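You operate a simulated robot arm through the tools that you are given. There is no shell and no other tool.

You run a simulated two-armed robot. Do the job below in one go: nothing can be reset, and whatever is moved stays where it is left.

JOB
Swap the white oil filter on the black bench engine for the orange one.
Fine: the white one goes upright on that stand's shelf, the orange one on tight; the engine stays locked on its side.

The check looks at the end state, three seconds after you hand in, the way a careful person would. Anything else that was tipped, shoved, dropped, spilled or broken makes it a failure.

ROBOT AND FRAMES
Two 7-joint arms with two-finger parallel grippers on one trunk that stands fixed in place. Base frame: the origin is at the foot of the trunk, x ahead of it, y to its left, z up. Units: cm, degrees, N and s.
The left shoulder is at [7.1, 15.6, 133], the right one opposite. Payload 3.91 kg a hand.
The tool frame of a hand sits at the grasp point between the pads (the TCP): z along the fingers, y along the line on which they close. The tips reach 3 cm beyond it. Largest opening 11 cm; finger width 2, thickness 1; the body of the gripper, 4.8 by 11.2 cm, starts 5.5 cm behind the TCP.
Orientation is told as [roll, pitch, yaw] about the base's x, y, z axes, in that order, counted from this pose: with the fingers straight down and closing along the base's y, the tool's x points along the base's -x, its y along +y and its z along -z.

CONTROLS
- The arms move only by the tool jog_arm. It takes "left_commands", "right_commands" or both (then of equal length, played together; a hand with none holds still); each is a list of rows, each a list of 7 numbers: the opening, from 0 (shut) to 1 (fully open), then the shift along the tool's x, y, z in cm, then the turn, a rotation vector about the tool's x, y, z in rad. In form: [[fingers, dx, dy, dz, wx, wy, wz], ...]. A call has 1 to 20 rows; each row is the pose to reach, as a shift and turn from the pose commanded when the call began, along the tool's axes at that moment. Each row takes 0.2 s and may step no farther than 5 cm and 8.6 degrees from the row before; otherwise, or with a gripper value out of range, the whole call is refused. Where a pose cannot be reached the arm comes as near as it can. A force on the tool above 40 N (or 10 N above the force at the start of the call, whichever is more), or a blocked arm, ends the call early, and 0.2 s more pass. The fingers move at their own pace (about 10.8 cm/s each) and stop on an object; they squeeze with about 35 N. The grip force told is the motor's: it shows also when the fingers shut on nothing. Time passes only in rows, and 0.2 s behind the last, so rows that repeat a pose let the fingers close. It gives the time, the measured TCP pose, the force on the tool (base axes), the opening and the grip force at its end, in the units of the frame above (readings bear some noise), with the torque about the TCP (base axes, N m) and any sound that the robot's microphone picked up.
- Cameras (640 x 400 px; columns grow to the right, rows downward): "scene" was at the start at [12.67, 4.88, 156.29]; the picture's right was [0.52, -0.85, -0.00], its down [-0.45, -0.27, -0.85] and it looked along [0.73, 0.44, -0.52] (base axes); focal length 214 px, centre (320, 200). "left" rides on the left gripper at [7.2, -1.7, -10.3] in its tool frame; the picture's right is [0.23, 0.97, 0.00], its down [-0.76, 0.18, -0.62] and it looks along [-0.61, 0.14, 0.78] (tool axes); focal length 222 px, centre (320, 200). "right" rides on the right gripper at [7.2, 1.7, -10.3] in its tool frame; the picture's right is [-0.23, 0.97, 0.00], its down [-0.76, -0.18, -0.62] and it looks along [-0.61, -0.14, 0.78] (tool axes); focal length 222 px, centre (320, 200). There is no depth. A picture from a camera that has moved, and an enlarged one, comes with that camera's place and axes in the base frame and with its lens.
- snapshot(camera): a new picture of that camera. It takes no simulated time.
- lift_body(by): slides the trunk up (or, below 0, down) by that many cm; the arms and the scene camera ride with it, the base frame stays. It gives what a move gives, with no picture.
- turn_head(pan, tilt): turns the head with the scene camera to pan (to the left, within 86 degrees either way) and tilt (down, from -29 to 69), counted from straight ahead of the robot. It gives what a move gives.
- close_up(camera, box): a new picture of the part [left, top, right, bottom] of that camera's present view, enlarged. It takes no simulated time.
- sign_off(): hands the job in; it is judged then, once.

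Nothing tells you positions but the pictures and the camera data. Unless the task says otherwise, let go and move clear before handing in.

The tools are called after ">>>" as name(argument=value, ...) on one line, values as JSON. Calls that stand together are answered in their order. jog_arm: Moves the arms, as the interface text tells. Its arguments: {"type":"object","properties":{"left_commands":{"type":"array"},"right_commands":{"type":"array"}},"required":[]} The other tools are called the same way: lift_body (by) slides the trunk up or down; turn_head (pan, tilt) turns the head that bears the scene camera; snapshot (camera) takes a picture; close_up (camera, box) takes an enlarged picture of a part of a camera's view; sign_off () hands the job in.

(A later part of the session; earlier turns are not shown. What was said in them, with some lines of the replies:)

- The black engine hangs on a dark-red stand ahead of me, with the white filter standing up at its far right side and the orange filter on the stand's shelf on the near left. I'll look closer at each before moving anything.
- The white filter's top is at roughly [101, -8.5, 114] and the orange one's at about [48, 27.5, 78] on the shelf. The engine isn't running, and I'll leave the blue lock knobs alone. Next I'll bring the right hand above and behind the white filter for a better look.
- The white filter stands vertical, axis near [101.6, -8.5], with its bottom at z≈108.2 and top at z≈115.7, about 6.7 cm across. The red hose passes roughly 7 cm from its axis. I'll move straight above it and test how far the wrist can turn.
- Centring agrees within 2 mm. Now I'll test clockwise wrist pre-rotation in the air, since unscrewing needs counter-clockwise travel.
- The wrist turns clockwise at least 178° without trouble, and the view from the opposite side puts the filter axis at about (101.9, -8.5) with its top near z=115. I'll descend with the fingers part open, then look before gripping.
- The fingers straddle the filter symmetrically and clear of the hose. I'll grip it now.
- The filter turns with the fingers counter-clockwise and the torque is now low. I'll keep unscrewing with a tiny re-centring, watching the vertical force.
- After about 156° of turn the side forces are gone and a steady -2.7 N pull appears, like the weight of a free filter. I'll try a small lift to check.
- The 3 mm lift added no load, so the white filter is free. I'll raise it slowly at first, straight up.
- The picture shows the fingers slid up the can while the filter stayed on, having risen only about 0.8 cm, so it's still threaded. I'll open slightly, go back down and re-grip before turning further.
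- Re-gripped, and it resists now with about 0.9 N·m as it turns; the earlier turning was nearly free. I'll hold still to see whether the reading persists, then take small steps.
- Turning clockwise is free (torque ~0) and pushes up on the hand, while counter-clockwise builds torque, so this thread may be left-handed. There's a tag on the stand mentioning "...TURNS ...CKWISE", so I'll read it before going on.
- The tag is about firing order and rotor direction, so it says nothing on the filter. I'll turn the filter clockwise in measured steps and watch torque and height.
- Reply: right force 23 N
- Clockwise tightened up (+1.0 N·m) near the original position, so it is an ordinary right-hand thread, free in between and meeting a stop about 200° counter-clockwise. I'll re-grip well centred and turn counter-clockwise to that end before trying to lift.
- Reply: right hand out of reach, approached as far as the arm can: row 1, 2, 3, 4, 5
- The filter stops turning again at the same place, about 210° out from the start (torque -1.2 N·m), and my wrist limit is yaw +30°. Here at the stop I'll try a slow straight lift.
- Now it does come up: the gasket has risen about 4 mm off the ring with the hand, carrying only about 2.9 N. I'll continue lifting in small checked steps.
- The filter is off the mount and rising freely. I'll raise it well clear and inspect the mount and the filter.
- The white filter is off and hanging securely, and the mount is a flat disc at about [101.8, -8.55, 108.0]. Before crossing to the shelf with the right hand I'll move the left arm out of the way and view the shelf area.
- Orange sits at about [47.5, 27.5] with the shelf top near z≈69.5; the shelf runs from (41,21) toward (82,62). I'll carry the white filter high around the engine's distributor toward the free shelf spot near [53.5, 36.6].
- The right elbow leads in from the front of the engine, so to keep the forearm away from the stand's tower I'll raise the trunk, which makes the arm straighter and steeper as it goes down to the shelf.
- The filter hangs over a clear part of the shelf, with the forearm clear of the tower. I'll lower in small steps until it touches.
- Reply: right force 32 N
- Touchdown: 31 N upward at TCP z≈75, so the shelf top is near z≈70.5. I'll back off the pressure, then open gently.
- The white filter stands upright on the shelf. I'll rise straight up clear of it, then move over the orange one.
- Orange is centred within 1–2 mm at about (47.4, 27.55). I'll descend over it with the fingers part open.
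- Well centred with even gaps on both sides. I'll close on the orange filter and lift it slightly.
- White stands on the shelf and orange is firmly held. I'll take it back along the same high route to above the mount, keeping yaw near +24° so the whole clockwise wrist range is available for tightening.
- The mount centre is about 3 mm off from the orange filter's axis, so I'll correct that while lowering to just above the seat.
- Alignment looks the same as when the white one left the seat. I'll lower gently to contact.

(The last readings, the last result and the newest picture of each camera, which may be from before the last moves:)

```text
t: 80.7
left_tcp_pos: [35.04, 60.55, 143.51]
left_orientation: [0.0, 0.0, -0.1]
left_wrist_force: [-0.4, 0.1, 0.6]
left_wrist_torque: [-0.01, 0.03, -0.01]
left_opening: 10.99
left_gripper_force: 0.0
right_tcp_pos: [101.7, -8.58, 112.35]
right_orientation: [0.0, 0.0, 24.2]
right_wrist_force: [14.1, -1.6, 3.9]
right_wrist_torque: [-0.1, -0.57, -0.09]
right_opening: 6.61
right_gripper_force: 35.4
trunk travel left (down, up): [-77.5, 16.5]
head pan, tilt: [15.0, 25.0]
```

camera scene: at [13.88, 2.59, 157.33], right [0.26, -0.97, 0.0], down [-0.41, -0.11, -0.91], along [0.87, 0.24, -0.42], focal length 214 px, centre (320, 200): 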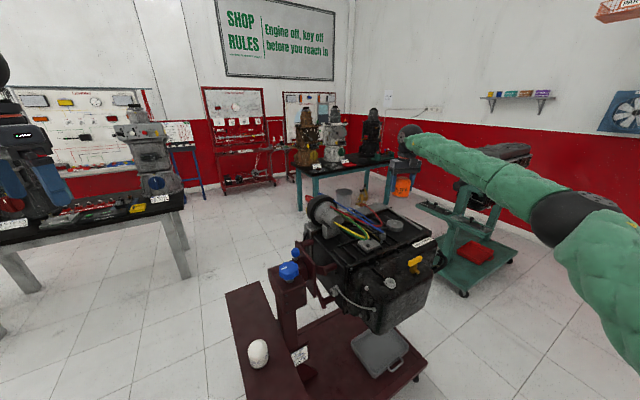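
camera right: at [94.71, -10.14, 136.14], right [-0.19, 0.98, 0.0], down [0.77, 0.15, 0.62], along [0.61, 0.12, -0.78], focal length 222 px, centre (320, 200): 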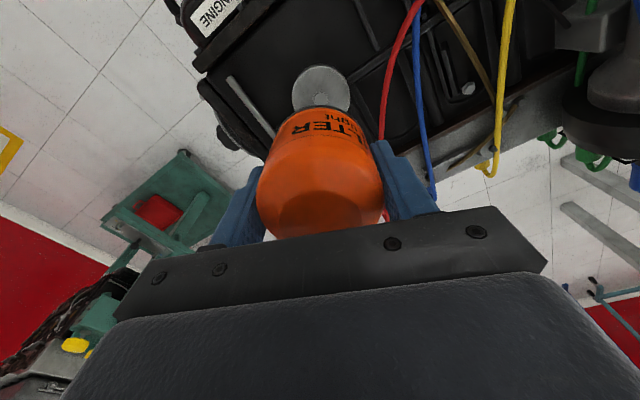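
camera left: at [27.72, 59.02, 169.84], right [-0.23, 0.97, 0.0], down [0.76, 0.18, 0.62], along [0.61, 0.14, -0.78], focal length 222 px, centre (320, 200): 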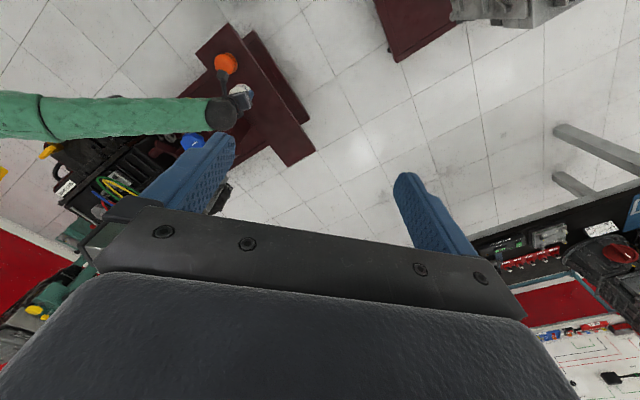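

The fit has engaged: a side force of 14 N shows the mount centring the filter about 2 mm further +x. I'll shift to relieve it and begin turning clockwise.

>>> jog_arm(right_commands=[[0, -0.1, -0.05, 0, 0, 0, 0], [0, -0.19, -0.1, 0, 0, 0, 0], [0, -0.19, -0.1, 0, 0, 0, 0.1], [0, -0.19, -0.1, 0, 0, 0, 0.2]])

>>> close_up(camera="scene", box=[374, 205, 422, 235])

```text
t: 81.7
left_tcp_pos: [34.94, 60.53, 143.47]
left_orientation: [0.0, 0.0, 0.0]
left_wrist_force: [-0.1, 1.0, -0.2]
left_wrist_torque: [0.02, -0.03, 0.01]
left_opening: 11.01
left_gripper_force: 0.0
right_tcp_pos: [101.84, -8.45, 112.16]
right_orientation: [-0.1, 0.0, 12.8]
right_wrist_force: [2.9, -3.4, 4.1]
right_wrist_torque: [-0.1, -0.01, 0.01]
right_opening: 6.59
right_gripper_force: 34.7
trunk travel left (down, up): [-77.5, 16.5]
head pan, tilt: [15.0, 25.0]
```

```text
13.33 times, centred on (398, 220) of scene
camera zoom: at [13.87, 2.58, 157.34], right [0.26, -0.97, 0.0], down [-0.41, -0.11, -0.91], along [0.88, 0.23, -0.42], focal length 2860 px, centre (-720, -67)
```

zoom: 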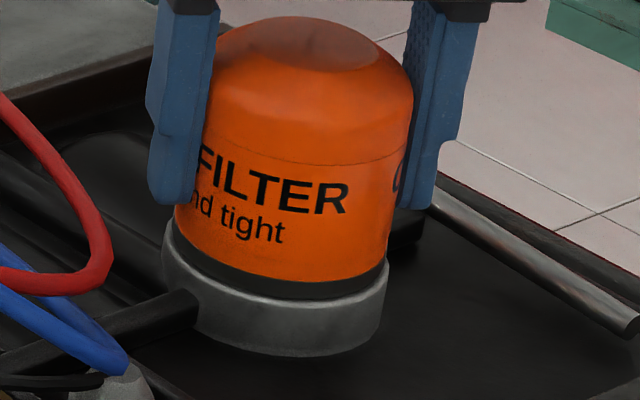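

Torque is small and it's turning with the fingers. I'll continue clockwise in chunks, watching torque.

>>> jog_arm(right_commands=[[0, -0.03, -0.04, 0, 0, 0, 0.14], [0, -0.03, -0.04, 0, 0, 0, 0.28], [0, -0.03, -0.04, 0, 0, 0, 0.42], [0, -0.03, -0.04, 0, 0, 0, 0.56], [0, -0.03, -0.04, 0, 0, 0, 0.7], [0, -0.03, -0.04, 0, 0, 0, 0.84]])

>>> close_up(camera="scene", box=[374, 205, 422, 235])

```text
t: 83.1
left_tcp_pos: [34.92, 60.61, 143.57]
left_orientation: [-0.1, 0.0, -0.1]
left_wrist_force: [0.1, 0.0, 0.4]
left_wrist_torque: [-0.01, -0.01, 0.03]
left_opening: 11.01
left_gripper_force: 0.0
right_tcp_pos: [101.78, -8.45, 112.32]
right_orientation: [0.1, 0.0, -35.3]
right_wrist_force: [-8.4, 2.0, -3.7]
right_wrist_torque: [0.3, 0.4, 0.0]
right_opening: 6.57
right_gripper_force: 34.8
trunk travel left (down, up): [-77.5, 16.5]
head pan, tilt: [15.0, 25.0]
```

```text
13.33 times, centred on (398, 220) of scene
camera zoom: at [13.85, 2.64, 157.34], right [0.26, -0.97, 0.0], down [-0.41, -0.11, -0.91], along [0.88, 0.23, -0.42], focal length 2860 px, centre (-720, -67)
```

zoom: 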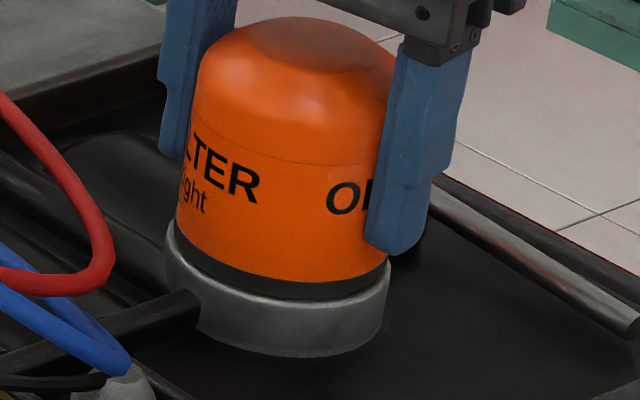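

>>> jog_arm(right_commands=[[0, 0.12, -0.05, 0.04, 0, 0, 0.14], [0, 0.12, -0.05, 0.04, 0, 0, 0.28], [0, 0.12, -0.05, 0.04, 0, 0, 0.42], [0, 0.12, -0.05, 0.04, 0, 0, 0.56], [0, 0.12, -0.05, 0.05, 0, 0, 0.7], [0, 0.12, -0.05, 0.05, 0, 0, 0.84], [0, 0.12, -0.05, 0.05, 0, 0, 0.98]])

>>> close_up(camera="scene", box=[374, 205, 422, 235])

```text
t: 84.7
left_tcp_pos: [34.9, 60.76, 143.56]
left_orientation: [-0.1, 0.0, 0.0]
left_wrist_force: [-1.0, 0.7, -0.8]
left_wrist_torque: [0.0, -0.02, 0.01]
left_opening: 11.03
left_gripper_force: 0.1
right_tcp_pos: [101.85, -8.5, 112.32]
right_orientation: [0.1, 0.0, -91.6]
right_wrist_force: [20.4, 4.5, 11.4]
right_wrist_torque: [0.42, -0.99, 0.01]
right_opening: 6.57
right_gripper_force: 35.1
trunk travel left (down, up): [-77.5, 16.5]
head pan, tilt: [15.0, 25.0]
```

```text
13.33 times, centred on (398, 220) of scene
camera zoom: at [14.01, 2.67, 157.34], right [0.26, -0.97, 0.0], down [-0.41, -0.11, -0.91], along [0.87, 0.23, -0.42], focal length 2860 px, centre (-720, -67)
```

zoom: 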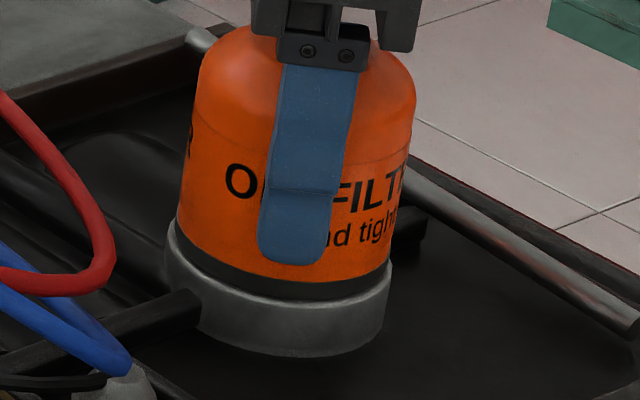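

>>> jog_arm(right_commands=[[0, 0.07, 0.2, -0.05, 0, 0, 0], [0, 0.07, 0.26, -0.1, 0, 0, 0.1], [0, 0.07, 0.26, -0.1, 0, 0, 0.24], [0, 0.07, 0.26, -0.1, 0, 0, 0.38], [0, 0.07, 0.26, -0.1, 0, 0, 0.52]])

>>> close_up(camera="scene", box=[374, 205, 422, 235])

```text
t: 85.9
left_tcp_pos: [34.81, 60.67, 143.42]
left_orientation: [0.0, 0.0, 0.0]
left_wrist_force: [0.9, -0.6, 0.6]
left_wrist_torque: [0.01, 0.0, 0.0]
left_opening: 11.01
left_gripper_force: 0.1
right_tcp_pos: [101.79, -8.44, 112.19]
right_orientation: [0.0, -0.1, -121.4]
right_wrist_force: [-7.6, -1.8, -0.8]
right_wrist_torque: [0.18, 0.21, -0.01]
right_opening: 6.55
right_gripper_force: 35.2
trunk travel left (down, up): [-77.5, 16.5]
head pan, tilt: [15.0, 25.0]
```

```text
13.33 times, centred on (398, 220) of scene
camera zoom: at [13.81, 2.59, 157.34], right [0.26, -0.97, 0.0], down [-0.41, -0.11, -0.91], along [0.88, 0.23, -0.42], focal length 2860 px, centre (-720, -67)
```

zoom: 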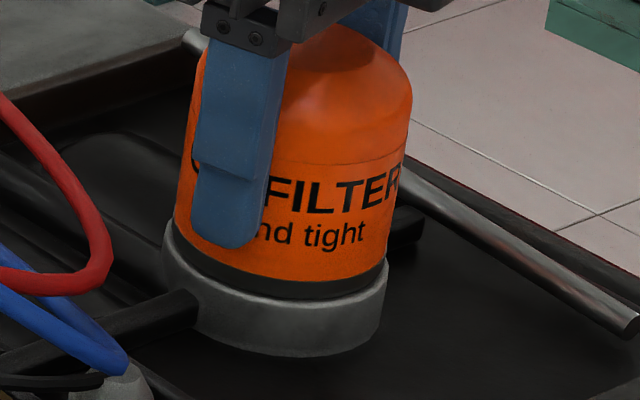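

>>> jog_arm(right_commands=[[0, -0.05, -0.09, 0, 0, 0, 0.12], [0, -0.05, -0.09, 0, 0, 0, 0.24], [0, -0.05, -0.09, 0, 0, 0, 0.36]])

>>> close_up(camera="scene", box=[374, 205, 422, 235])

>>> jog_arm(right_commands=[[0, 0, 0, 0, 0, 0, 0.12], [0, 0, 0, 0, 0, 0, 0.24], [0, 0, 0, 0, 0, 0, 0.36]])

>>> close_up(camera="scene", box=[374, 205, 422, 235])

```text
t: 86.7
left_tcp_pos: [34.79, 60.72, 143.46]
left_orientation: [0.0, 0.0, 0.0]
left_wrist_force: [-1.1, 0.4, -0.7]
left_wrist_torque: [0.01, 0.0, 0.01]
left_opening: 11.01
left_gripper_force: 0.2
right_tcp_pos: [101.94, -8.52, 112.29]
right_orientation: [0.1, -0.1, -141.9]
right_wrist_force: [-0.9, -2.1, -4.6]
right_wrist_torque: [0.09, -0.16, 0.01]
right_opening: 6.56
right_gripper_force: 34.5
trunk travel left (down, up): [-77.5, 16.5]
head pan, tilt: [15.0, 25.0]
```

```text
13.33 times, centred on (398, 220) of scene
camera zoom: at [13.95, 2.58, 157.33], right [0.26, -0.97, 0.0], down [-0.41, -0.11, -0.91], along [0.88, 0.23, -0.42], focal length 2860 px, centre (-720, -67)
```

zoom: 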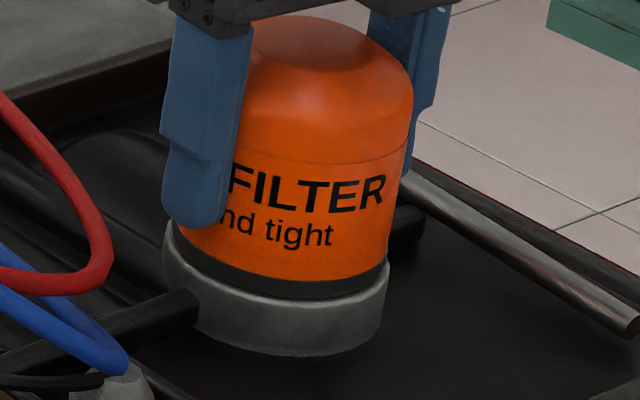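

```text
t: 87.5
left_tcp_pos: [34.98, 60.59, 143.42]
left_orientation: [-0.1, 0.0, 0.0]
left_wrist_force: [0.1, -0.3, 0.8]
left_wrist_torque: [0.02, 0.03, 0.01]
left_opening: 11.0
left_gripper_force: 0.0
right_tcp_pos: [101.86, -8.4, 112.37]
right_orientation: [0.0, 0.0, -162.6]
right_wrist_force: [5.8, -3.9, -4.0]
right_wrist_torque: [-0.13, -0.28, 1.52]
right_opening: 6.58
right_gripper_force: 35.4
trunk travel left (down, up): [-77.5, 16.5]
head pan, tilt: [15.0, 25.0]
```

```text
13.33 times, centred on (398, 220) of scene
camera zoom: at [14.01, 2.57, 157.33], right [0.26, -0.97, 0.0], down [-0.41, -0.11, -0.91], along [0.87, 0.23, -0.42], focal length 2860 px, centre (-720, -67)
```

zoom: 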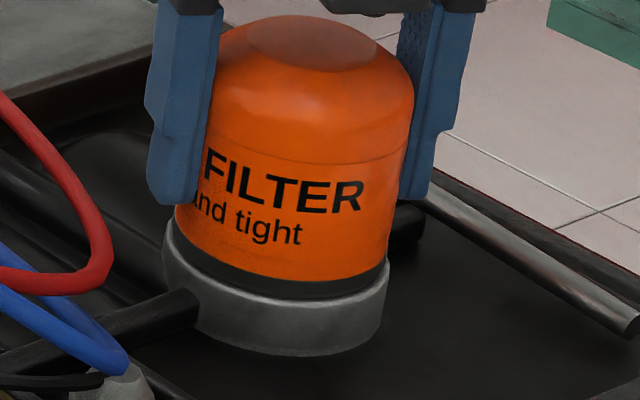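

Resistance has come in: +1.5 N·m after about 185° of turning, just where the white one tightened. I'll keep tightening a little at a time and see if it still moves.

>>> jog_arm(right_commands=[[0, 0, 0, 0, 0, 0, 0.1], [0, 0, 0, 0, 0, 0, 0.2]])

>>> close_up(camera="scene", box=[374, 205, 422, 235])

>>> jog_arm(right_commands=[[0, 0, 0, 0, 0, 0, 0.1], [0, 0, 0, 0, 0, 0, 0.2]])

>>> close_up(camera="scene", box=[374, 205, 422, 235])

```text
t: 88.1
left_tcp_pos: [34.93, 60.8, 143.52]
left_orientation: [0.0, 0.0, 0.0]
left_wrist_force: [0.7, 0.1, -0.1]
left_wrist_torque: [-0.02, 0.02, 0.03]
left_opening: 11.02
left_gripper_force: 0.0
right_tcp_pos: [101.83, -8.55, 112.39]
right_orientation: [0.0, 0.0, -174.1]
right_wrist_force: [3.7, -5.1, -0.3]
right_wrist_torque: [-0.17, -0.15, 0.91]
right_opening: 6.67
right_gripper_force: 35.0
trunk travel left (down, up): [-77.5, 16.5]
head pan, tilt: [15.0, 25.0]
```

```text
13.33 times, centred on (398, 220) of scene
camera zoom: at [13.95, 2.56, 157.34], right [0.26, -0.97, 0.0], down [-0.41, -0.11, -0.91], along [0.88, 0.23, -0.42], focal length 2860 px, centre (-720, -67)
```

zoom: 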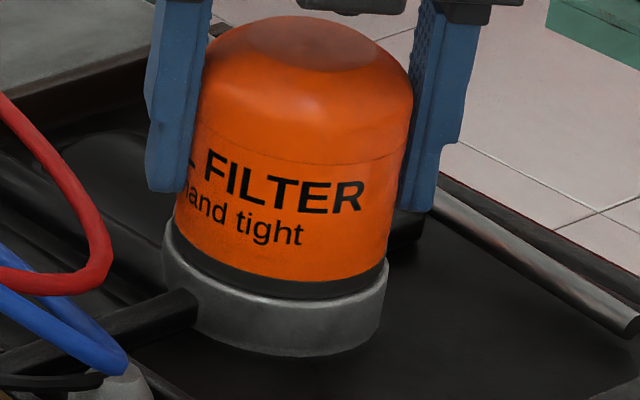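

```text
t: 88.7
left_tcp_pos: [34.89, 60.57, 143.4]
left_orientation: [0.0, 0.0, 0.0]
left_wrist_force: [0.5, 0.1, -0.2]
left_wrist_torque: [0.0, 0.02, 0.0]
left_opening: 11.01
left_gripper_force: 0.1
right_tcp_pos: [101.71, -8.52, 112.37]
right_orientation: [0.1, 0.1, 174.5]
right_wrist_force: [2.9, -7.7, 1.0]
right_wrist_torque: [-0.22, -0.09, 1.56]
right_opening: 6.59
right_gripper_force: 34.8
trunk travel left (down, up): [-77.5, 16.5]
head pan, tilt: [15.0, 25.0]
```

```text
13.33 times, centred on (398, 220) of scene
camera zoom: at [13.92, 2.53, 157.34], right [0.26, -0.97, 0.0], down [-0.41, -0.11, -0.91], along [0.88, 0.23, -0.42], focal length 2860 px, centre (-720, -67)
```

zoom: 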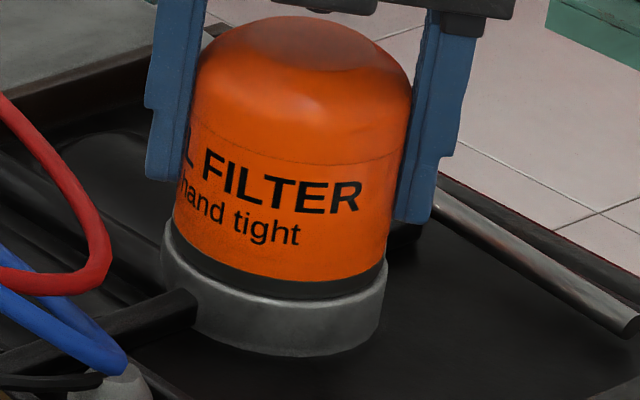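

The filter no longer moves at all; my fingers just slip round it at about 1.5 N·m, so it is hard against its seat. A tiny upward tug will confirm it is held by the thread.

>>> jog_arm(right_commands=[[0, 0, 0, -0.08, 0, 0, 0], [0, 0, 0, -0.16, 0, 0, 0]])

>>> close_up(camera="scene", box=[374, 205, 422, 235])

```text
t: 89.3
left_tcp_pos: [34.88, 60.48, 143.48]
left_orientation: [0.0, 0.0, 0.0]
left_wrist_force: [0.1, 0.0, 0.7]
left_wrist_torque: [0.03, -0.02, 0.01]
left_opening: 10.99
left_gripper_force: 0.1
right_tcp_pos: [101.99, -8.53, 112.26]
right_orientation: [-0.1, -0.1, 174.6]
right_wrist_force: [0.1, -6.8, -6.2]
right_wrist_torque: [-0.15, -0.04, 1.45]
right_opening: 6.58
right_gripper_force: 35.3
trunk travel left (down, up): [-77.5, 16.5]
head pan, tilt: [15.0, 25.0]
```

```text
13.33 times, centred on (398, 220) of scene
camera zoom: at [13.96, 2.53, 157.32], right [0.26, -0.97, 0.0], down [-0.41, -0.11, -0.91], along [0.88, 0.23, -0.42], focal length 2860 px, centre (-720, -67)
```

zoom: 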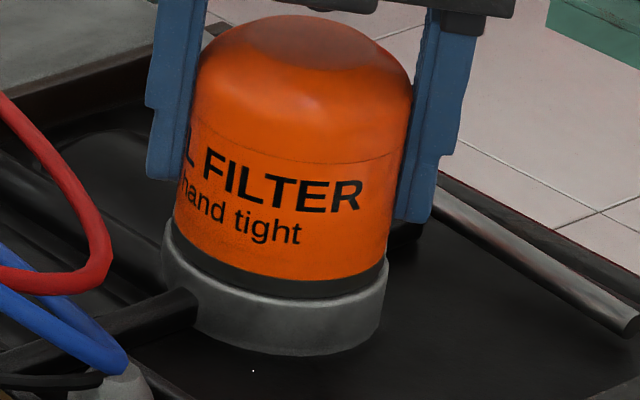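

The tug reads -6 N and the filter doesn't budge, so it is screwed on and tight. I'll ease off the tug, open gently and rise straight up.

>>> jog_arm(right_commands=[[0, 0, 0, 0.12, 0, 0, 0], [0, 0, 0, 0.12, 0, 0, 0], [0.64, 0, 0, 0.12, 0, 0, 0], [0.7, 0, 0, 0.12, 0, 0, 0], [0.75, 0, 0, 0.12, 0, 0, 0], [0.75, 0, 0, 0.12, 0, 0, 0]])

>>> close_up(camera="scene", box=[374, 205, 422, 235])

>>> close_up(camera="right", box=[220, 80, 420, 250])

```text
t: 90.7
left_tcp_pos: [34.86, 60.57, 143.53]
left_orientation: [-0.1, 0.0, 0.1]
left_wrist_force: [-0.7, 0.3, -0.2]
left_wrist_torque: [0.03, 0.02, 0.01]
left_opening: 10.99
left_gripper_force: 0.0
right_tcp_pos: [101.81, -8.43, 112.36]
right_orientation: [0.0, -0.1, 174.5]
right_wrist_force: [-0.4, -0.1, -1.0]
right_wrist_torque: [-0.01, -0.01, -0.01]
right_opening: 8.27
right_gripper_force: 0.0
trunk travel left (down, up): [-77.5, 16.5]
head pan, tilt: [15.0, 25.0]
```

```text
13.33 times, centred on (398, 220) of scene
camera zoom: at [13.9, 2.62, 157.34], right [0.26, -0.97, 0.0], down [-0.41, -0.11, -0.91], along [0.88, 0.23, -0.42], focal length 2860 px, centre (-720, -67)
```

zoom: 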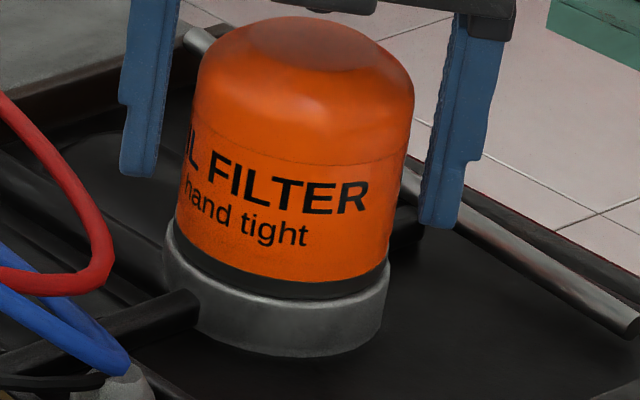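

```text
2.35 times, centred on (320, 165) of right
camera zoom: at [108.96, -10.88, 122.68], right [-0.32, -0.95, 0.0], down [-0.74, 0.25, 0.62], along [-0.59, 0.2, -0.78], focal length 523 px, centre (320, 282)
```

zoom: 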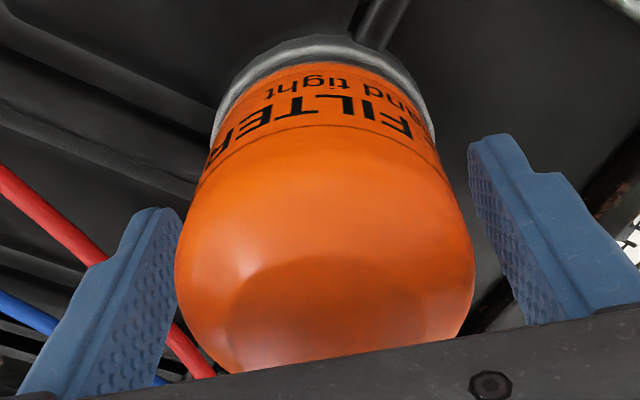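

Released: the orange filter stays seated and upright with no load on the hand. I'll rise straight up and re-check that it hasn't moved.

>>> jog_arm(right_commands=[[0.75, 0, 0, -0.8, 0, 0, 0], [0.75, 0, 0, -2, 0, 0, 0], [0.75, 0, 0, -4, 0, 0, 0], [0.75, 0, 0, -7, 0, 0, 0], [0.75, 0, 0, -10, 0, 0, 0], [0.75, 0, 0, -14, 0, 0, 0], [0.75, 0, 0, -18, 0, 0, 0]])

>>> close_up(camera="scene", box=[374, 205, 422, 235])

>>> snapshot(camera="right")

>>> snapshot(camera="scene")

```text
t: 92.3
left_tcp_pos: [34.78, 60.82, 143.5]
left_orientation: [0.0, -0.1, 0.0]
left_wrist_force: [-0.9, 0.3, 0.3]
left_wrist_torque: [0.02, 0.0, 0.0]
left_opening: 11.0
left_gripper_force: 0.0
right_tcp_pos: [101.66, -8.51, 130.52]
right_orientation: [0.0, 0.0, 174.7]
right_wrist_force: [0.0, -0.9, -0.1]
right_wrist_torque: [0.0, 0.05, 0.01]
right_opening: 8.26
right_gripper_force: 0.0
trunk travel left (down, up): [-77.5, 16.5]
head pan, tilt: [15.0, 25.0]
```

```text
13.33 times, centred on (398, 220) of scene
camera zoom: at [13.77, 2.67, 157.34], right [0.26, -0.97, 0.0], down [-0.41, -0.11, -0.91], along [0.88, 0.23, -0.42], focal length 2860 px, centre (-720, -67)
```

zoom: 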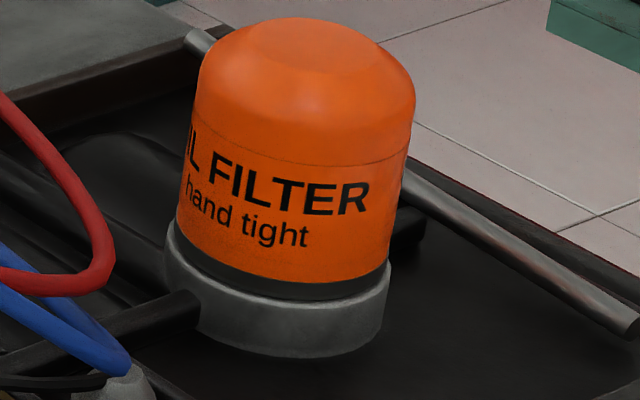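

```text
taken
camera right: at [108.8, -10.94, 140.75], right [-0.32, -0.95, 0.0], down [-0.74, 0.25, 0.62], along [-0.59, 0.2, -0.78], focal length 222 px, centre (320, 200)
```

right: 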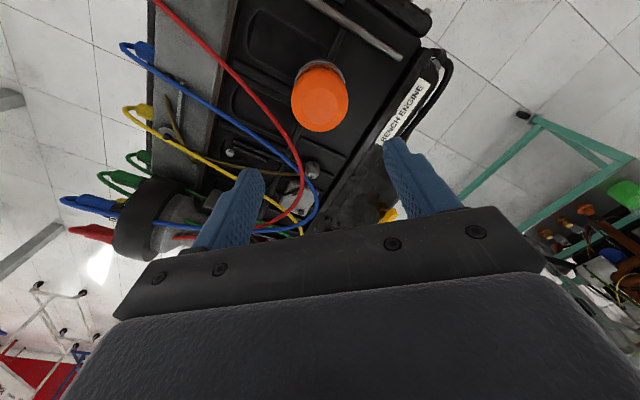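

```text
taken
camera scene: at [13.77, 2.67, 157.34], right [0.26, -0.97, 0.0], down [-0.41, -0.11, -0.91], along [0.88, 0.23, -0.42], focal length 214 px, centre (320, 200)
```

scene: 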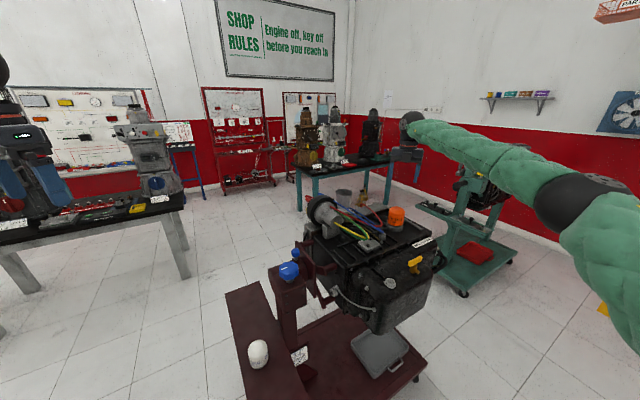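

The orange filter's label hasn't shifted since release. I'll retreat the right hand to its starting area and take a final look at everything.

>>> jog_arm(right_commands=[[0.75, 0, 0, -3.5, 0, 0, 0], [0.75, 0, 0, -7, 0, 0, 0], [0.75, -1.5, 3, -10, 0, 0, 0], [0.75, -3.3, 6.5, -11, 0, 0, 0], [0.75, -5.2, 10, -11, 0, 0, 0], [0.75, -7, 13.6, -11, 0, 0, 0], [0.75, -8.9, 17.2, -11, 0, 0, 0], [0.75, -10.8, 20.8, -11, 0, 0, 0], [0.75, -12.6, 24.4, -11, 0, 0, 0], [0.75, -14.5, 28, -11, 0, 0, 0]])

>>> turn_head(pan=28, tilt=36)

>>> snapshot(camera="scene")

>>> close_up(camera="scene", box=[370, 150, 530, 260])

>>> close_up(camera="scene", box=[280, 200, 400, 320])

```text
t: 94.5
left_tcp_pos: [34.72, 60.54, 143.7]
left_orientation: [0.0, -0.1, 0.1]
left_wrist_force: [0.4, 0.1, 0.1]
left_wrist_torque: [0.03, -0.06, -0.03]
left_opening: 11.01
left_gripper_force: 0.2
right_tcp_pos: [84.55, -35.0, 141.4]
right_orientation: [-0.2, 0.0, 174.6]
right_wrist_force: [-0.4, -0.5, 0.5]
right_wrist_torque: [-0.03, 0.02, 0.0]
right_opening: 8.26
right_gripper_force: 0.0
trunk travel left (down, up): [-77.5, 16.5]
head pan, tilt: [15.0, 25.0]
```

```text
t: 95.2
left_tcp_pos: [34.92, 60.66, 143.59]
left_orientation: [0.0, 0.1, 0.0]
left_wrist_force: [0.3, -0.2, -0.7]
left_wrist_torque: [-0.03, -0.02, 0.01]
left_opening: 10.99
left_gripper_force: 0.0
right_tcp_pos: [84.76, -34.84, 141.35]
right_orientation: [0.0, -0.1, 174.6]
right_wrist_force: [0.9, -0.1, 1.0]
right_wrist_torque: [0.0, 0.02, 0.02]
right_opening: 8.25
right_gripper_force: 0.1
trunk travel left (down, up): [-77.5, 16.5]
head pan, tilt: [28.0, 36.0]
```

```text
taken
camera scene: at [12.75, 4.37, 155.61], right [0.47, -0.88, 0.0], down [-0.52, -0.28, -0.81], along [0.71, 0.38, -0.59], focal length 214 px, centre (320, 200)
```

scene: 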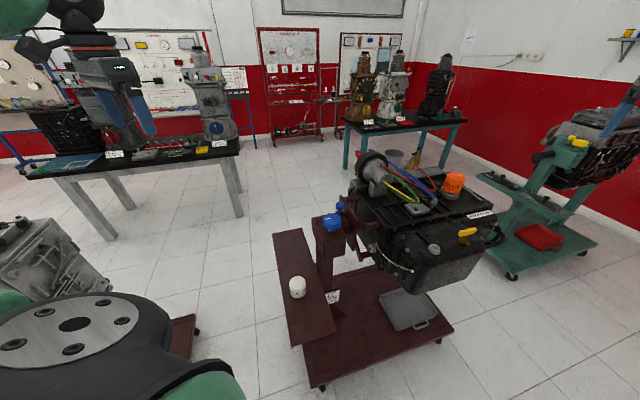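

```text
3.64 times, centred on (450, 205) of scene
camera zoom: at [12.75, 4.37, 155.61], right [0.47, -0.88, 0.0], down [-0.52, -0.28, -0.81], along [0.71, 0.38, -0.59], focal length 780 px, centre (-153, 182)
```

zoom: 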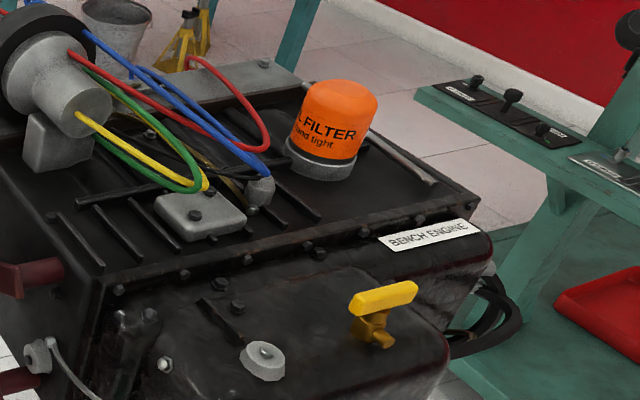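

```text
3.33 times, centred on (340, 260) of scene
camera zoom: at [12.75, 4.37, 155.61], right [0.47, -0.88, 0.0], down [-0.52, -0.28, -0.81], along [0.71, 0.38, -0.59], focal length 715 px, centre (253, 0)
```

zoom: 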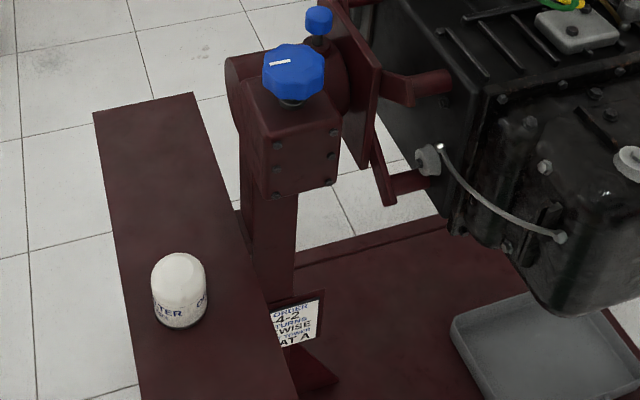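

The orange filter is seated upright on the mount and tightened until my fingers slipped. The white one stands upright on the stand's shelf, the engine and blue lock knobs are as they were, and both hands are clear. I'm handing the job in.

>>> sign_off()

```text
The job is handed in.
```

The filters are swapped: the orange one is screwed on tight, and the white one stands upright on the stand's shelf. I handed the job in, but no verdict has come back yet.

- **Orange filter:** I turned it clockwise about half a turn until it stopped, then kept turning until my fingers slipped at about 1.5 N·m. A small upward tug did not move it. When I let go it turned back about 5° and then stayed put. That torque is the most my grip can apply.
- **White filter:** It came off after a little over half a turn counter-clockwise. My first lift was too early: it was still threaded and the fingers slid up the can. I turned it back and forth before it came free. I found no damage to it or the engine.
- **Everything else:** I left the blue lock knobs alone, and in the last pictures the engine still lies on its side with nothing tipped or out of place. Both hands are clear.
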